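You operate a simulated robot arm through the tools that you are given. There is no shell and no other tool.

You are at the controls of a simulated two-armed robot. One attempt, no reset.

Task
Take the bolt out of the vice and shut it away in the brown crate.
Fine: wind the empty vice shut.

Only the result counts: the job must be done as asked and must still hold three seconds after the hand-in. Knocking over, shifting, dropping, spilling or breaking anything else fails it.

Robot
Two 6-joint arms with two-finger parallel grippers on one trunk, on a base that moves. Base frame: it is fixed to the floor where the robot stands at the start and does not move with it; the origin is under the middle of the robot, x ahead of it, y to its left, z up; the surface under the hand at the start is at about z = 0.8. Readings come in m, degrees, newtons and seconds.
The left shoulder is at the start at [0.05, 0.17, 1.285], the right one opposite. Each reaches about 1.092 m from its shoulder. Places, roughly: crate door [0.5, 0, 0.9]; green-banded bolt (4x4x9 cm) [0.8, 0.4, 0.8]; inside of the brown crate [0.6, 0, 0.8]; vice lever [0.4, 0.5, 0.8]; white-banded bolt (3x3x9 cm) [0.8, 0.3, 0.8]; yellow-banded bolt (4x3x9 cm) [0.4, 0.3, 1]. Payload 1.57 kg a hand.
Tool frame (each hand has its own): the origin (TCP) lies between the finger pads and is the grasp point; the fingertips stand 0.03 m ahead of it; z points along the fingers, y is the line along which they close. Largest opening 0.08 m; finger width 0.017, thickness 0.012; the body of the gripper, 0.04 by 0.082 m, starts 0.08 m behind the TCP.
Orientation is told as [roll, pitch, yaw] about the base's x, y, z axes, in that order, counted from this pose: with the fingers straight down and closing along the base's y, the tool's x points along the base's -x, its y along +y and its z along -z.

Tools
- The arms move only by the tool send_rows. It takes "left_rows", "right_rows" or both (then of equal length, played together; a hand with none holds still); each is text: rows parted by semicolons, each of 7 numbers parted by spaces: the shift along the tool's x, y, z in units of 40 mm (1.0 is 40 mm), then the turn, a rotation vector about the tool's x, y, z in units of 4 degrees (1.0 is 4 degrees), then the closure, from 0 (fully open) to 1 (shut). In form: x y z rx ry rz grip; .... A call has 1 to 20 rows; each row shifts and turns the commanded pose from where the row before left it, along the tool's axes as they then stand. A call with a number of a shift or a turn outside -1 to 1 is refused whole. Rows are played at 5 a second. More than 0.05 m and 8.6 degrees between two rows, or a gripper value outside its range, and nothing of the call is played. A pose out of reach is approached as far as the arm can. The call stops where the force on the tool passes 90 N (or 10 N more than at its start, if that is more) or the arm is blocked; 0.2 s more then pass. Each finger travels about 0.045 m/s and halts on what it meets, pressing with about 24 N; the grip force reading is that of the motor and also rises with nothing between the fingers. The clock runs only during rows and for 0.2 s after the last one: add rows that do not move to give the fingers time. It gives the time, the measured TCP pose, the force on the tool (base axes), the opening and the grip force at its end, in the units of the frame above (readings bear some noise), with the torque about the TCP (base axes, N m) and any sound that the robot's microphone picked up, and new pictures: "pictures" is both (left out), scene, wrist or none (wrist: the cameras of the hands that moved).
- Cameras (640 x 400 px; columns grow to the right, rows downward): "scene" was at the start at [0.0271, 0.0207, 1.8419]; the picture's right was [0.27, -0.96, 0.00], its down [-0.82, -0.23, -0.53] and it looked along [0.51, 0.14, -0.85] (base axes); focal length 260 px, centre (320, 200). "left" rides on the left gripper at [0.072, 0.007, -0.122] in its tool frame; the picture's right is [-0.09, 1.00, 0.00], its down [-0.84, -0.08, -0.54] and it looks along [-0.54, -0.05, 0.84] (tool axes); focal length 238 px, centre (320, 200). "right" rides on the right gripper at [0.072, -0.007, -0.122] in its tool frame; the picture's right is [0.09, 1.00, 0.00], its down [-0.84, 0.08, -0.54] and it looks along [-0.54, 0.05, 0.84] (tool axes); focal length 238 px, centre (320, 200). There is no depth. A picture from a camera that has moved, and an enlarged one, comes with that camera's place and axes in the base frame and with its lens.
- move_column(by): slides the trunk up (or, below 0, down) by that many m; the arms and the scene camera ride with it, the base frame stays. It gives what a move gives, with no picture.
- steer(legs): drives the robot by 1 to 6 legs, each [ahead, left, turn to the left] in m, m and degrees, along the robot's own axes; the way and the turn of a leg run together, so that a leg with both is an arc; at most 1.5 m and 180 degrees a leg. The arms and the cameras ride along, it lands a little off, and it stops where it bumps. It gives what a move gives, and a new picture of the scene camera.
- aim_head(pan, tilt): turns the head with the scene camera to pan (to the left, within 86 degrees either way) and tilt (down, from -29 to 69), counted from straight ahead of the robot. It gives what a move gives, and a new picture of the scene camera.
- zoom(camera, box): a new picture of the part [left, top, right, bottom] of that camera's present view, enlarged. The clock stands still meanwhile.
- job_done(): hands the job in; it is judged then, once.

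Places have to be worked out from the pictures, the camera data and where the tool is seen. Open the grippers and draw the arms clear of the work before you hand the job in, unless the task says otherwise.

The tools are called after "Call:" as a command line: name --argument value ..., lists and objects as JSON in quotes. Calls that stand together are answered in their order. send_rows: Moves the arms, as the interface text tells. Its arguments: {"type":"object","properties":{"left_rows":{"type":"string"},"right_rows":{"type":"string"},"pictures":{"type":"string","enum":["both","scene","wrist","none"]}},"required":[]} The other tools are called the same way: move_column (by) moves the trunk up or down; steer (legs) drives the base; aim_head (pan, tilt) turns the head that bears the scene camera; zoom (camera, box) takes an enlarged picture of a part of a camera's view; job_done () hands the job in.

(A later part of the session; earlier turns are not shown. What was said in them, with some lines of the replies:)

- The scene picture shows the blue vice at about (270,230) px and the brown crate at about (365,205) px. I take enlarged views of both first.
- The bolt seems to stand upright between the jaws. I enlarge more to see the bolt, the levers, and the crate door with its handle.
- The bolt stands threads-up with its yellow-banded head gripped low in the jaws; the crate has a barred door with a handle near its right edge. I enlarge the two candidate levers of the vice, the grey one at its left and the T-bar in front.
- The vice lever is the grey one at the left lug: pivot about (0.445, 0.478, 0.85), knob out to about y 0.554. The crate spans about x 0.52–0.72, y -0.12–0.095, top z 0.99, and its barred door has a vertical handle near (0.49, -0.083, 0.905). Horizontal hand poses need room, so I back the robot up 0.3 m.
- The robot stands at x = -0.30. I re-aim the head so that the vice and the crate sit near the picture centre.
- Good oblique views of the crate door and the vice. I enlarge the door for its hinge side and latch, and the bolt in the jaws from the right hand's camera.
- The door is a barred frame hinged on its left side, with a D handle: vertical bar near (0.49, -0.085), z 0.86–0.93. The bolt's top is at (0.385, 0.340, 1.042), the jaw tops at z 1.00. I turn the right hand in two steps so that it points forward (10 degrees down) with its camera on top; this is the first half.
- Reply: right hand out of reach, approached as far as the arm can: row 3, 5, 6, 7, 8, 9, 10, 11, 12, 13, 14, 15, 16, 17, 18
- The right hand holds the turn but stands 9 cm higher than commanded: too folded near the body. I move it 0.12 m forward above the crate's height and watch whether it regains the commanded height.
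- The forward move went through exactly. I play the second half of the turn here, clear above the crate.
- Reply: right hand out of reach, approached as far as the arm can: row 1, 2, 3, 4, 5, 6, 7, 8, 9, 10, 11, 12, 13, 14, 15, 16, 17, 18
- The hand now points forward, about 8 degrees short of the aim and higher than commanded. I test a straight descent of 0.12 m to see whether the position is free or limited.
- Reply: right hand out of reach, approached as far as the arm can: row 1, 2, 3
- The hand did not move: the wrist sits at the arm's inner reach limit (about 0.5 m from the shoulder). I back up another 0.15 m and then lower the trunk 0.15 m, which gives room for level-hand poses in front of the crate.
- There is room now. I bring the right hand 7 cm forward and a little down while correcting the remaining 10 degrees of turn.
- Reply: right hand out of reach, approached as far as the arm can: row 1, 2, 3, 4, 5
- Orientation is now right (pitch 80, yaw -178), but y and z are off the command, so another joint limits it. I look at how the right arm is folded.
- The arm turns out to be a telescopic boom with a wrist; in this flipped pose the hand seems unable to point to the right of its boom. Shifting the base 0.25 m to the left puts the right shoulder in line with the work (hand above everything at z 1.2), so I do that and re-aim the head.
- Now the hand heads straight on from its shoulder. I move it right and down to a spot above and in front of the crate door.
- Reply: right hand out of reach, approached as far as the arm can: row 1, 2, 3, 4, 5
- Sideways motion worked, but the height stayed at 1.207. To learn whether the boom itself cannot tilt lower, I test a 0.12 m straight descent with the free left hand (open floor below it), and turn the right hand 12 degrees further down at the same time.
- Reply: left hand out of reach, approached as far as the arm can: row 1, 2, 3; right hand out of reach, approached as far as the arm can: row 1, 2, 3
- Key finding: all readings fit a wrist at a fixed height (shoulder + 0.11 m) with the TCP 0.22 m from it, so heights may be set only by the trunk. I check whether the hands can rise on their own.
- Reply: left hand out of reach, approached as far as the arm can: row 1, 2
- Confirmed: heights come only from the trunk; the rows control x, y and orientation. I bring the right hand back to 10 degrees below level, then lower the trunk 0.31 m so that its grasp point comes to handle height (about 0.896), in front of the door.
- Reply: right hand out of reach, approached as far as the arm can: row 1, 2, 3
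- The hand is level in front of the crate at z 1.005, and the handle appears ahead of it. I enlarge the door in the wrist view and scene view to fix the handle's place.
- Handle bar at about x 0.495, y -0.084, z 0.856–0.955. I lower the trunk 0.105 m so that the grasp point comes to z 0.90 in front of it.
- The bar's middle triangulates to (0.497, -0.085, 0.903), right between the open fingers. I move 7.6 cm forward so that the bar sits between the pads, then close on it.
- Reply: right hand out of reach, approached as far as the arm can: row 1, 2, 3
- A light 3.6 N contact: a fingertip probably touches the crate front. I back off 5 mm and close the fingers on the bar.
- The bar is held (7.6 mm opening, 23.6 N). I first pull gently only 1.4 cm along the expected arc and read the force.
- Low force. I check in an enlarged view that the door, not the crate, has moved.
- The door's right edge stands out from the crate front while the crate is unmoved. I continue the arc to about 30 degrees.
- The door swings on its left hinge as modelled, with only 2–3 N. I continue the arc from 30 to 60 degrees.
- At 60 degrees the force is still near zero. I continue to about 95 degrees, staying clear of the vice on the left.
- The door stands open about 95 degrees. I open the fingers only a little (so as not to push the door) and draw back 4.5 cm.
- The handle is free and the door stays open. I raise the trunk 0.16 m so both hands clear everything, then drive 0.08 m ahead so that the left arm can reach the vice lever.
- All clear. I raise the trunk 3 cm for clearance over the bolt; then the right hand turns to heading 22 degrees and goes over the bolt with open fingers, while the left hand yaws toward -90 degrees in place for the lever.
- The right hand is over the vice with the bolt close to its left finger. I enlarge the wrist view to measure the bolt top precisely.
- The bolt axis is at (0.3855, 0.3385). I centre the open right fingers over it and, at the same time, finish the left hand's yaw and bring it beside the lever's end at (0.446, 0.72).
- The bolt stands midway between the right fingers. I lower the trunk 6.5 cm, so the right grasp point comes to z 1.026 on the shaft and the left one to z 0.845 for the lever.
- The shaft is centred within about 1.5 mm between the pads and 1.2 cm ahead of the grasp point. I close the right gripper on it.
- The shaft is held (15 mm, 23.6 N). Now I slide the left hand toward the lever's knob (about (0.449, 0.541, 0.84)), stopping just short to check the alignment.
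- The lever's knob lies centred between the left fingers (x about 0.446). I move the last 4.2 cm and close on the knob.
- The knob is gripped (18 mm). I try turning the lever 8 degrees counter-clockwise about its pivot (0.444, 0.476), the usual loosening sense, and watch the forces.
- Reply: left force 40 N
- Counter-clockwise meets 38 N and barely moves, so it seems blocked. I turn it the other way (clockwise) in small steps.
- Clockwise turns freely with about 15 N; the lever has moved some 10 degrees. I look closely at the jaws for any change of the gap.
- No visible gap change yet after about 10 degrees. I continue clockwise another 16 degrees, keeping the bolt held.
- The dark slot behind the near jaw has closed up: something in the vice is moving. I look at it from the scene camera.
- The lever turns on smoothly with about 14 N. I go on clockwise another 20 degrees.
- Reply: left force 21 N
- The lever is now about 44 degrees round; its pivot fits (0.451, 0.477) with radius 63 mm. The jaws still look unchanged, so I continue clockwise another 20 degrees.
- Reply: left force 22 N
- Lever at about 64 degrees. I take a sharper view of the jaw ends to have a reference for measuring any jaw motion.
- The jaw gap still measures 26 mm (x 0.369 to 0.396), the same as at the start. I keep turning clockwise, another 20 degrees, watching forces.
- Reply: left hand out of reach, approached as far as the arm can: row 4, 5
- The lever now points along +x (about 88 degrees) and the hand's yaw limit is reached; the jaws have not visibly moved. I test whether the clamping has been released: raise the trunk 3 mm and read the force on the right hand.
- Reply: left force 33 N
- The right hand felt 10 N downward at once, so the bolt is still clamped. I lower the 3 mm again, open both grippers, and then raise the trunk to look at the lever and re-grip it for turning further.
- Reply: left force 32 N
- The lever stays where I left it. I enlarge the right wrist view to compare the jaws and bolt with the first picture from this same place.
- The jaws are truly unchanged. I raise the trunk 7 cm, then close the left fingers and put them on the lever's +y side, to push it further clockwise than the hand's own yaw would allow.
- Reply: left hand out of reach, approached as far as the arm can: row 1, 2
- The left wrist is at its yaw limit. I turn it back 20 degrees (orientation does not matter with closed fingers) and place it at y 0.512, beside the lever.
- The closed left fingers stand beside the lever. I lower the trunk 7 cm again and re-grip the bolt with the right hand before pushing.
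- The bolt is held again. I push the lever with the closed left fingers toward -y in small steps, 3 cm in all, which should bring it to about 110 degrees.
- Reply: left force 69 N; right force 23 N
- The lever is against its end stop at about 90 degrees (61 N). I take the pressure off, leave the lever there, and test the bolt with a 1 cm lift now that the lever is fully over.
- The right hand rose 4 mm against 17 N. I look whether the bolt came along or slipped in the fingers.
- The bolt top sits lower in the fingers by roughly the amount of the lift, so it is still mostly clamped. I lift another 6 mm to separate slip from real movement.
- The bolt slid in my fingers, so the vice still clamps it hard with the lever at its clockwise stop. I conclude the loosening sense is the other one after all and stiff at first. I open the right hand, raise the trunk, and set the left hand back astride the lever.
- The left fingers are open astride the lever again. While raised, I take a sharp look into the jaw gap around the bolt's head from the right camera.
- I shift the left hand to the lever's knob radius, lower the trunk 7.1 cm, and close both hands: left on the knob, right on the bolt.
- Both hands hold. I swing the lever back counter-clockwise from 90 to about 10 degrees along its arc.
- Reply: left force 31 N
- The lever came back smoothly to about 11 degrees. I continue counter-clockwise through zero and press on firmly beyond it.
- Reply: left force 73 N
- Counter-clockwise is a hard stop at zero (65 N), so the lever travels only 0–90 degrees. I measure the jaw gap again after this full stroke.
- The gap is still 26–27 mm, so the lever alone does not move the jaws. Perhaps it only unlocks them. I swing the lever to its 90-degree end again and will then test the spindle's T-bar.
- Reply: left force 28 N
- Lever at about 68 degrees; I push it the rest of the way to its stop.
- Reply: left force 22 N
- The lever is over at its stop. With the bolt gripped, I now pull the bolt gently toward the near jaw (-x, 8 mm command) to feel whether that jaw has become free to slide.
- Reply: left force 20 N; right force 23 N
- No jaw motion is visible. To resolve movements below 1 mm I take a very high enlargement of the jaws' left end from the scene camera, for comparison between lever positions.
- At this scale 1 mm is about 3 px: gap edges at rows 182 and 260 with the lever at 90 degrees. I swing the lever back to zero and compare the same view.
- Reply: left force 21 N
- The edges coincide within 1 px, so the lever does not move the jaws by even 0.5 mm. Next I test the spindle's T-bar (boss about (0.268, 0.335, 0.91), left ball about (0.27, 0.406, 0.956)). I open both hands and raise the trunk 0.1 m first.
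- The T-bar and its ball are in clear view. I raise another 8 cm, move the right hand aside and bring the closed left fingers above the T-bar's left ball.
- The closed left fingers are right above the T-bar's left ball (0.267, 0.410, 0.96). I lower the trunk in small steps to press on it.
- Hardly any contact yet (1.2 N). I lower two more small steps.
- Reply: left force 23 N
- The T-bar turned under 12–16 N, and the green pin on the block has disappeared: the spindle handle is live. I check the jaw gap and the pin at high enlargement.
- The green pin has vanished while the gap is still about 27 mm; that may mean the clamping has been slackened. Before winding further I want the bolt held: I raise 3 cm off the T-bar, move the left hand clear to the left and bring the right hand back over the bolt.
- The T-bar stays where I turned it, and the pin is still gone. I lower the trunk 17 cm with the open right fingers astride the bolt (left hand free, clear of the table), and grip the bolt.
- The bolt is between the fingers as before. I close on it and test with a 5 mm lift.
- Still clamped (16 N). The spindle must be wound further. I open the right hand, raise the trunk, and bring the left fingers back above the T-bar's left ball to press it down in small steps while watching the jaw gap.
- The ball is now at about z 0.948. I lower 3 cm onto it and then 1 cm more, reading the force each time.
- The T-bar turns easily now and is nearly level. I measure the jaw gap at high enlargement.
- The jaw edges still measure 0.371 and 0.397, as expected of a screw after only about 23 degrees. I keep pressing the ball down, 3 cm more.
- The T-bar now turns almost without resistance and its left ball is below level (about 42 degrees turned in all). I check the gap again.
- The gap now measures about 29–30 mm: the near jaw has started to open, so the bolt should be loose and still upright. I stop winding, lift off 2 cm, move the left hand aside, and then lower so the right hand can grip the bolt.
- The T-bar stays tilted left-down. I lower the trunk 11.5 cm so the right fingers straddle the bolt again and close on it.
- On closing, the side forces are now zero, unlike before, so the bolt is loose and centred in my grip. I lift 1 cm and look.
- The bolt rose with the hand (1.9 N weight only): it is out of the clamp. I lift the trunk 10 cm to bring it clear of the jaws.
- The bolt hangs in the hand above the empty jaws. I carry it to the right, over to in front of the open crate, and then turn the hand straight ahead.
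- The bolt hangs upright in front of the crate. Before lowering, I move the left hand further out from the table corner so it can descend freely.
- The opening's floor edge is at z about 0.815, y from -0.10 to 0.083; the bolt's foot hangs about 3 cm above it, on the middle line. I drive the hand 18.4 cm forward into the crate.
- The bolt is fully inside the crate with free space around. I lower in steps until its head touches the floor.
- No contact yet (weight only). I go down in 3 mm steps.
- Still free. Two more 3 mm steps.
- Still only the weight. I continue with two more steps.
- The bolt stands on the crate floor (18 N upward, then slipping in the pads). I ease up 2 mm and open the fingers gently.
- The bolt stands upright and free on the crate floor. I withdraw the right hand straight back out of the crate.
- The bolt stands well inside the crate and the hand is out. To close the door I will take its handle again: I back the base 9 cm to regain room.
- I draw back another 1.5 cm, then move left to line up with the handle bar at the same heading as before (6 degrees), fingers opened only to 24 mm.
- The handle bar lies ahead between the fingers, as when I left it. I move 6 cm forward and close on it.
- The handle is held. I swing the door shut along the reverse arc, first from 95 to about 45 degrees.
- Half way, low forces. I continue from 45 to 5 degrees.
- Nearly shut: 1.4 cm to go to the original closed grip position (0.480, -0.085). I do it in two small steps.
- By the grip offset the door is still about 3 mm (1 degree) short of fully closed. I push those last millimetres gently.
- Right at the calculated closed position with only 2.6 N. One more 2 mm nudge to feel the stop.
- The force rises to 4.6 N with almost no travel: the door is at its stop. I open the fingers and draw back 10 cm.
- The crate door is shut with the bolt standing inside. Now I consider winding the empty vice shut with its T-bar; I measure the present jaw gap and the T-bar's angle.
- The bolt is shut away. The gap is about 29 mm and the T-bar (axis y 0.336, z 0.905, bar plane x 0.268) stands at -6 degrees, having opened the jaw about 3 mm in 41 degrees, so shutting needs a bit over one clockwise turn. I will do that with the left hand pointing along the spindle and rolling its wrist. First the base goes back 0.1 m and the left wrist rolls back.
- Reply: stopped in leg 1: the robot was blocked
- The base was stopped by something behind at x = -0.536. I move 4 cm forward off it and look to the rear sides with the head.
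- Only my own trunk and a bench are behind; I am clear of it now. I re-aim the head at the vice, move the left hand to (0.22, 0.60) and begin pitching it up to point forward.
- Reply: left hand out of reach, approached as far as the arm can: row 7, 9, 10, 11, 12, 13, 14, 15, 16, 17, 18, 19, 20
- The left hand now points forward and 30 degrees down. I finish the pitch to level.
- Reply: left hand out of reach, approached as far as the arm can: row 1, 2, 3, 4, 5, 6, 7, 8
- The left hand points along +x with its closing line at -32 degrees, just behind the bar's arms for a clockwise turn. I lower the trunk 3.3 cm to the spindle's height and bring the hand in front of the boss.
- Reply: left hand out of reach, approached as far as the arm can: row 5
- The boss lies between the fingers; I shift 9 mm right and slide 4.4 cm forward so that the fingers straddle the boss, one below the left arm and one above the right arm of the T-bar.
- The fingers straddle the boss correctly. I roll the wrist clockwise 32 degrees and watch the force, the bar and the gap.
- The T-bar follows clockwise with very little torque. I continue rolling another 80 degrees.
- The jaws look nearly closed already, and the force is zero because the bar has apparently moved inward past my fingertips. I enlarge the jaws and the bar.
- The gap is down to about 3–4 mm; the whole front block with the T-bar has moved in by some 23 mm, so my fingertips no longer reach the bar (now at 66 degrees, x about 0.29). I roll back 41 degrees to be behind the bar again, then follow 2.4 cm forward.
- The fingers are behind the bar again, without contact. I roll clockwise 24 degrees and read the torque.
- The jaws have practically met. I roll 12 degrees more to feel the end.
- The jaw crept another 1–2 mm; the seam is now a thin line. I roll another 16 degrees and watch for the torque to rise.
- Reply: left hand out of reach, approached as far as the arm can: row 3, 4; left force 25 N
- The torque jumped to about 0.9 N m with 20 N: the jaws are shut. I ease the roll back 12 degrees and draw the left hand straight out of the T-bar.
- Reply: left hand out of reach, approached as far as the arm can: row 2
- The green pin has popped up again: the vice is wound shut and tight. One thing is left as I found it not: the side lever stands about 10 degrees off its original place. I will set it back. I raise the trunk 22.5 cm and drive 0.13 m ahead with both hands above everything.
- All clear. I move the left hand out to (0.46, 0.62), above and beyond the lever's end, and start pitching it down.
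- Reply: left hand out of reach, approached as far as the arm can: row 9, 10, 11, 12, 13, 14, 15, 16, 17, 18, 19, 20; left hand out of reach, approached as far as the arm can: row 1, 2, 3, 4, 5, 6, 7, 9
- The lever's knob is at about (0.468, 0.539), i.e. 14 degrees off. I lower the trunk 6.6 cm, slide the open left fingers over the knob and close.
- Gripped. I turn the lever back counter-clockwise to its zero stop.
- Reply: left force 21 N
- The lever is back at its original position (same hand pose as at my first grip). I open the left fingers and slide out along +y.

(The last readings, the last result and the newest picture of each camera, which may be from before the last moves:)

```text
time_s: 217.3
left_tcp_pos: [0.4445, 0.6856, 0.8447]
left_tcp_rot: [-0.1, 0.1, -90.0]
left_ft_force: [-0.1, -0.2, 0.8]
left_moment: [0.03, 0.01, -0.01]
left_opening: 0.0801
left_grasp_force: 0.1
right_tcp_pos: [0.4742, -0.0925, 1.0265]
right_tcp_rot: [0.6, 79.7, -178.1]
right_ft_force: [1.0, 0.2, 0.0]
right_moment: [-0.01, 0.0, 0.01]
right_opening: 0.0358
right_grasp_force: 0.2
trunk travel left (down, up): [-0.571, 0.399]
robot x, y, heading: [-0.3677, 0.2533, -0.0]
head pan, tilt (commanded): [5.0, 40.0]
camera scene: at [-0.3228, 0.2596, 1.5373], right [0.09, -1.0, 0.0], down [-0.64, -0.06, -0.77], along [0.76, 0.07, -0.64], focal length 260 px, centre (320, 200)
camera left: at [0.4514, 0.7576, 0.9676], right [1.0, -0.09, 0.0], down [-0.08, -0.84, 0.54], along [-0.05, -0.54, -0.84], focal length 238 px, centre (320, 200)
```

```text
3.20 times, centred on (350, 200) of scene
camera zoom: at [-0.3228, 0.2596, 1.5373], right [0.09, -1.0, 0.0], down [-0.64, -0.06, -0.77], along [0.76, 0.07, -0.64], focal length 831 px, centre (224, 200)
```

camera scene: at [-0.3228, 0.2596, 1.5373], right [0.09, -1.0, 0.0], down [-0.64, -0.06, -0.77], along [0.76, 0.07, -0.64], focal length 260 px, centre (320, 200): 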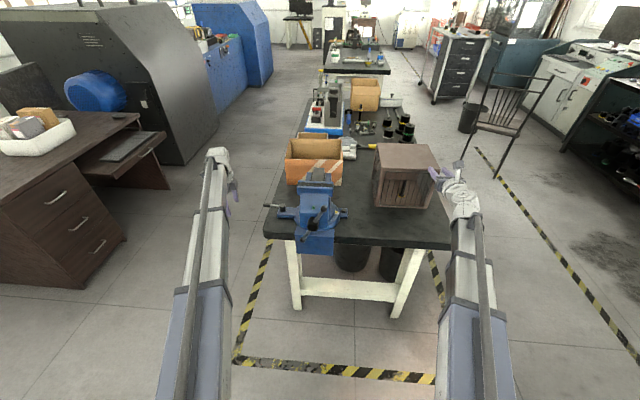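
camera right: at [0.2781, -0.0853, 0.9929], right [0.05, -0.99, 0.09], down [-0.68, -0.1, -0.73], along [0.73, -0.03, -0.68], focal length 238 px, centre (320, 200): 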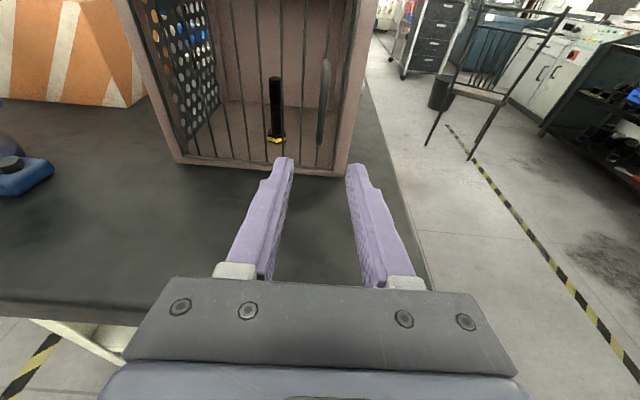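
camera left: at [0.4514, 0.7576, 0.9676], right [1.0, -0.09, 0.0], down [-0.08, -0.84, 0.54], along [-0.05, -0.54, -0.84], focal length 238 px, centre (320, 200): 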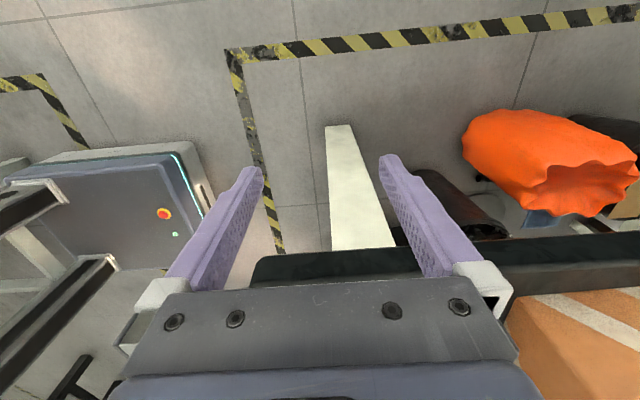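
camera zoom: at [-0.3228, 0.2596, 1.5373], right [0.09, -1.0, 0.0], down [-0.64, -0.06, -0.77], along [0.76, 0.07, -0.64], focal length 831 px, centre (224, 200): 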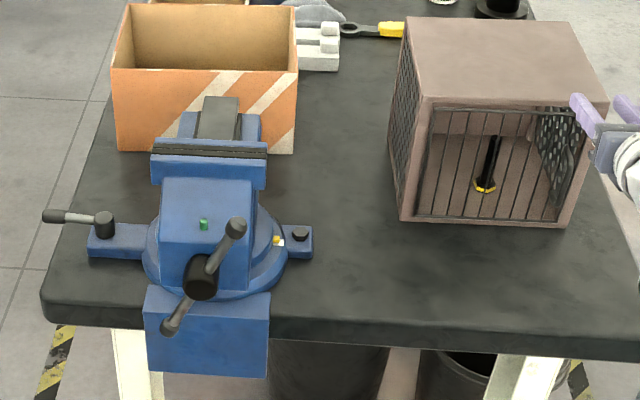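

Vice shut with its green pin up, side lever in place, crate closed with the bolt inside. I raise the trunk, open the right gripper fully and drive 0.1 m back to be clear of the work.

Call:
move_column --by 0.08

Call:
steer --legs '[[-0.1, 0, 0]]'

Call:
send_rows --right_rows "0 0 0 0 0 0 0; 0 0 0 0 0 0 0; 0 0 0 0 0 0 0; 0 0 0 0 0 0 0" --left_rows "0 0 0 0 0 0 0; 0 0 0 0 0 0 0; 0 0 0 0 0 0 0; 0 0 0 0 0 0 0" --pictures "both"

Call:
zoom --camera "scene" --box '[360, 120, 450, 200]'

Call:
zoom --camera "scene" --box '[260, 80, 440, 220]'

```text
time_s: 218.5
left_tcp_pos: [0.4438, 0.6852, 0.9237]
left_tcp_rot: [0.0, 0.1, -90.0]
left_ft_force: [0.1, 0.6, -0.1]
left_moment: [-0.03, -0.02, 0.04]
left_opening: 0.08
left_grasp_force: 0.0
right_tcp_pos: [0.4729, -0.0933, 1.1061]
right_tcp_rot: [0.5, 79.9, -178.1]
right_ft_force: [-0.3, 0.1, 0.6]
right_moment: [-0.01, 0.03, -0.02]
right_opening: 0.0358
right_grasp_force: 0.1
trunk travel left (down, up): [-0.651, 0.319]
robot x, y, heading: [-0.3655, 0.2523, -0.0]
head pan, tilt (commanded): [5.0, 40.0]
```

```text
time_s: 219.7
left_tcp_pos: [0.3422, 0.6851, 0.9251]
left_tcp_rot: [0.1, 0.1, -90.2]
left_ft_force: [0.3, 0.9, 0.8]
left_moment: [-0.01, -0.04, 0.0]
left_opening: 0.0798
left_grasp_force: 0.2
right_tcp_pos: [0.3715, -0.0941, 1.1083]
right_tcp_rot: [0.5, 79.7, -178.0]
right_ft_force: [-0.9, -0.4, 1.5]
right_moment: [0.02, -0.02, -0.01]
right_opening: 0.0362
right_grasp_force: 0.1
trunk travel left (down, up): [-0.651, 0.319]
robot x, y, heading: [-0.4711, 0.2472, -0.1]
head pan, tilt (commanded): [5.0, 40.0]
camera scene: at [-0.4258, 0.2596, 1.6174], right [0.09, -1.0, 0.0], down [-0.64, -0.06, -0.77], along [0.76, 0.07, -0.64], focal length 260 px, centre (320, 200)
```

scene: 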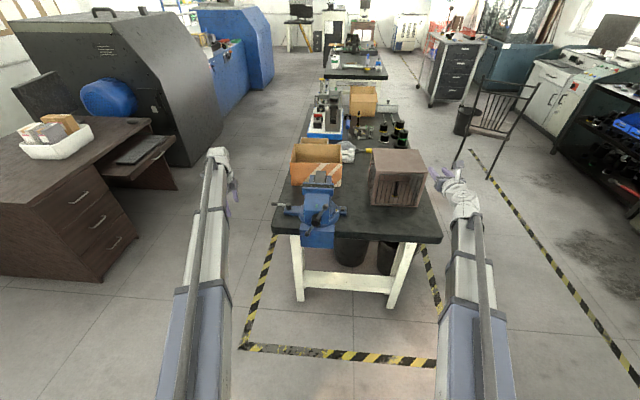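

```text
time_s: 220.7
left_tcp_pos: [0.3447, 0.6856, 0.9248]
left_tcp_rot: [0.0, 0.1, -90.1]
left_ft_force: [-0.3, -0.4, 0.8]
left_moment: [-0.02, 0.0, 0.01]
left_opening: 0.0801
left_grasp_force: 0.1
right_tcp_pos: [0.3726, -0.0937, 1.1067]
right_tcp_rot: [0.5, 79.6, -178.2]
right_ft_force: [0.6, -0.5, 0.2]
right_moment: [0.0, -0.02, 0.01]
right_opening: 0.0802
right_grasp_force: 0.0
trunk travel left (down, up): [-0.651, 0.319]
robot x, y, heading: [-0.4663, 0.2491, -0.3]
head pan, tilt (commanded): [5.0, 40.0]
camera scene: at [-0.4234, 0.2596, 1.6173], right [0.09, -1.0, 0.0], down [-0.64, -0.06, -0.77], along [0.76, 0.07, -0.64], focal length 260 px, centre (320, 200)
camera right: at [0.2653, -0.0895, 1.1989], right [0.04, -0.99, 0.09], down [-0.68, -0.09, -0.73], along [0.73, -0.03, -0.68], focal length 238 px, centre (320, 200)
camera left: at [0.351, 0.7566, 1.0475], right [1.0, -0.09, 0.0], down [-0.08, -0.84, 0.54], along [-0.05, -0.54, -0.84], focal length 238 px, centre (320, 200)
```

scene: 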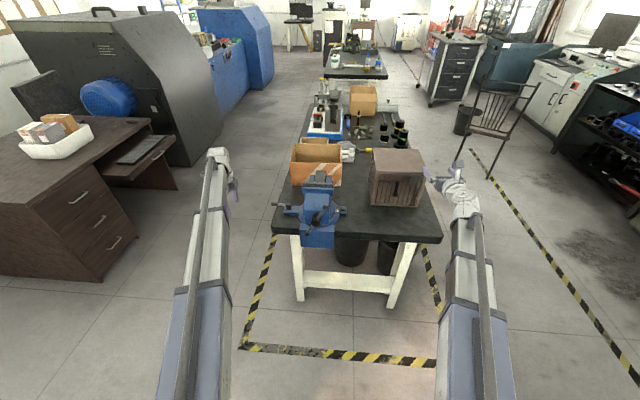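
right: 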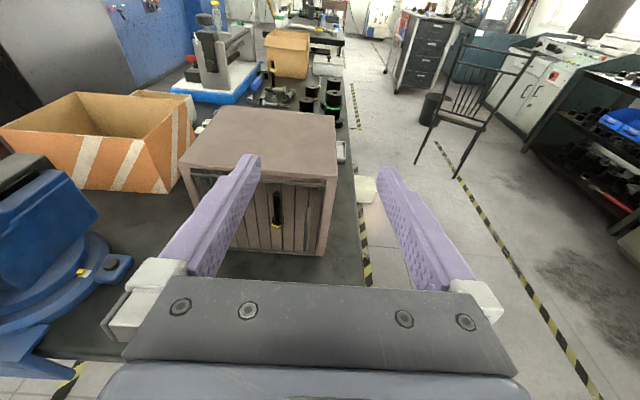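
left: 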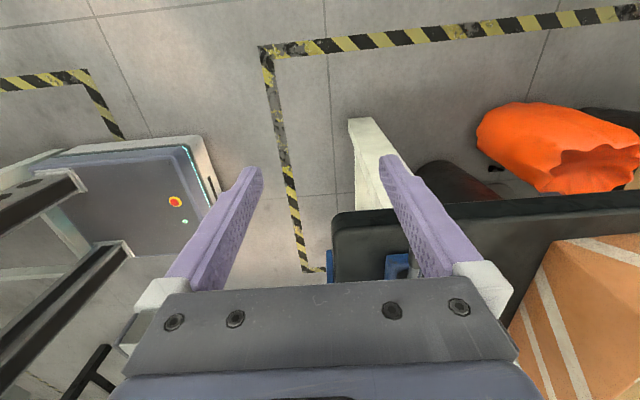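

```text
5.00 times, centred on (405, 160) of scene
camera zoom: at [-0.4234, 0.2596, 1.6173], right [0.09, -1.0, 0.0], down [-0.64, -0.06, -0.77], along [0.76, 0.07, -0.64], focal length 1298 px, centre (-105, 400)
```

zoom: 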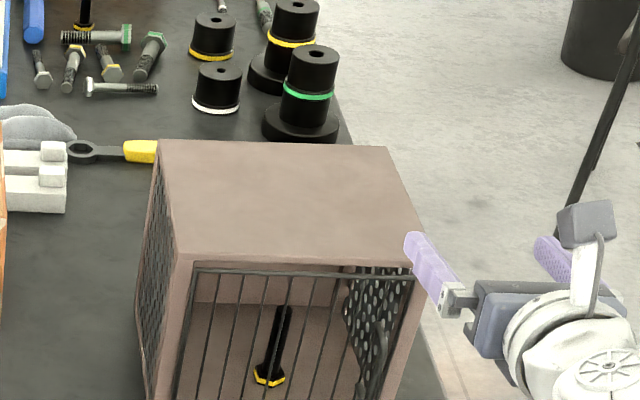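

```text
2.86 times, centred on (350, 150) of scene
camera zoom: at [-0.4234, 0.2596, 1.6173], right [0.09, -1.0, 0.0], down [-0.64, -0.06, -0.77], along [0.76, 0.07, -0.64], focal length 742 px, centre (234, 343)
```

zoom: 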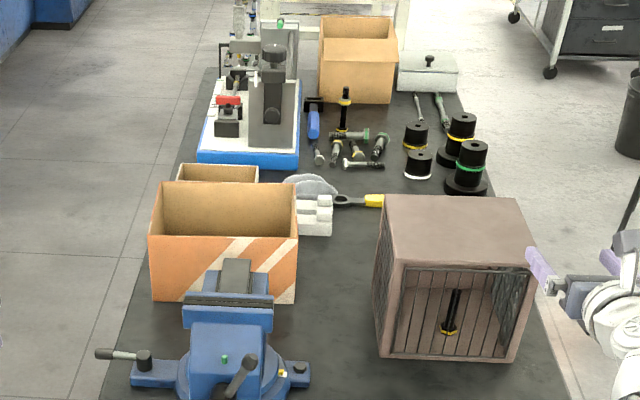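

Everything looks in order. A last close look at the door's edge and the bolt before handing in.

Call:
zoom --camera "scene" --box '[365, 150, 430, 212]'

Call:
zoom --camera "scene" --box '[270, 165, 360, 245]'

```text
6.45 times, centred on (398, 181) of scene
camera zoom: at [-0.4234, 0.2596, 1.6173], right [0.09, -1.0, 0.0], down [-0.64, -0.06, -0.77], along [0.76, 0.07, -0.64], focal length 1675 px, centre (-180, 323)
```

zoom: 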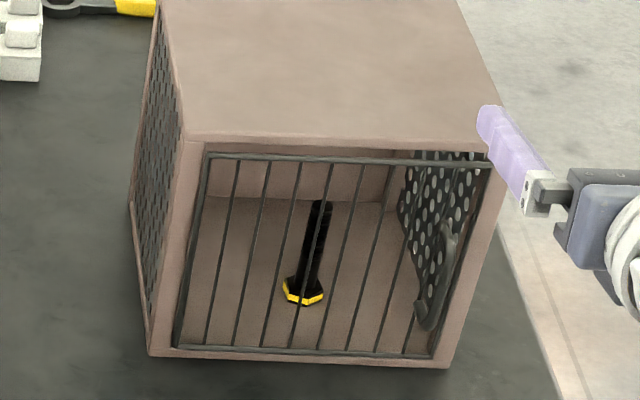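

```text
5.00 times, centred on (315, 205) of scene
camera zoom: at [-0.4234, 0.2596, 1.6173], right [0.09, -1.0, 0.0], down [-0.64, -0.06, -0.77], along [0.76, 0.07, -0.64], focal length 1298 px, centre (345, 175)
```

zoom: 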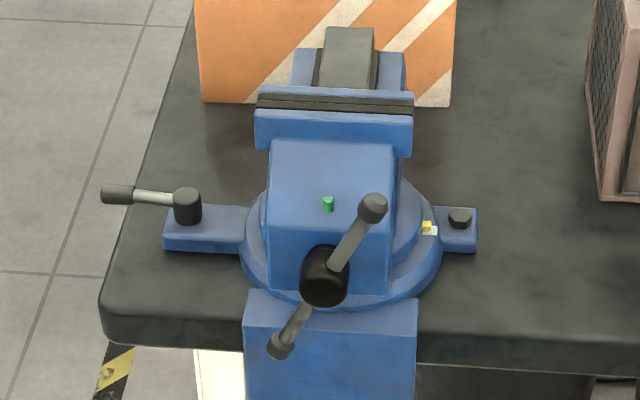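

The door lies flush in its frame with the yellow-banded bolt standing inside. The vice is wound shut, the lever is in its original place, and both grippers are open and clear. I hand the job in.

Call:
job_done

```text
The job is handed in.
```

I took the yellow-banded bolt out of the vice and stood it upright inside the brown crate, then closed the crate door to its stop. The empty vice is wound shut. The job is handed in; no verdict came back, so this rests on the last pictures and force readings.

- **Vice:** it opens and closes with the T-bar on the front spindle, not the "vice lever" on its left side. I moved that side lever several times while finding this out, then put it back where it was.
- **Bump:** while I was backing up, the base was stopped by something behind it, probably a bench. I drove off it straight away. The parts I could see to either side looked undisturbed, but I could not see directly behind the robot.
- **End state:** both grippers are open, the arms are clear of the work, and everything else on the table looks as it was.
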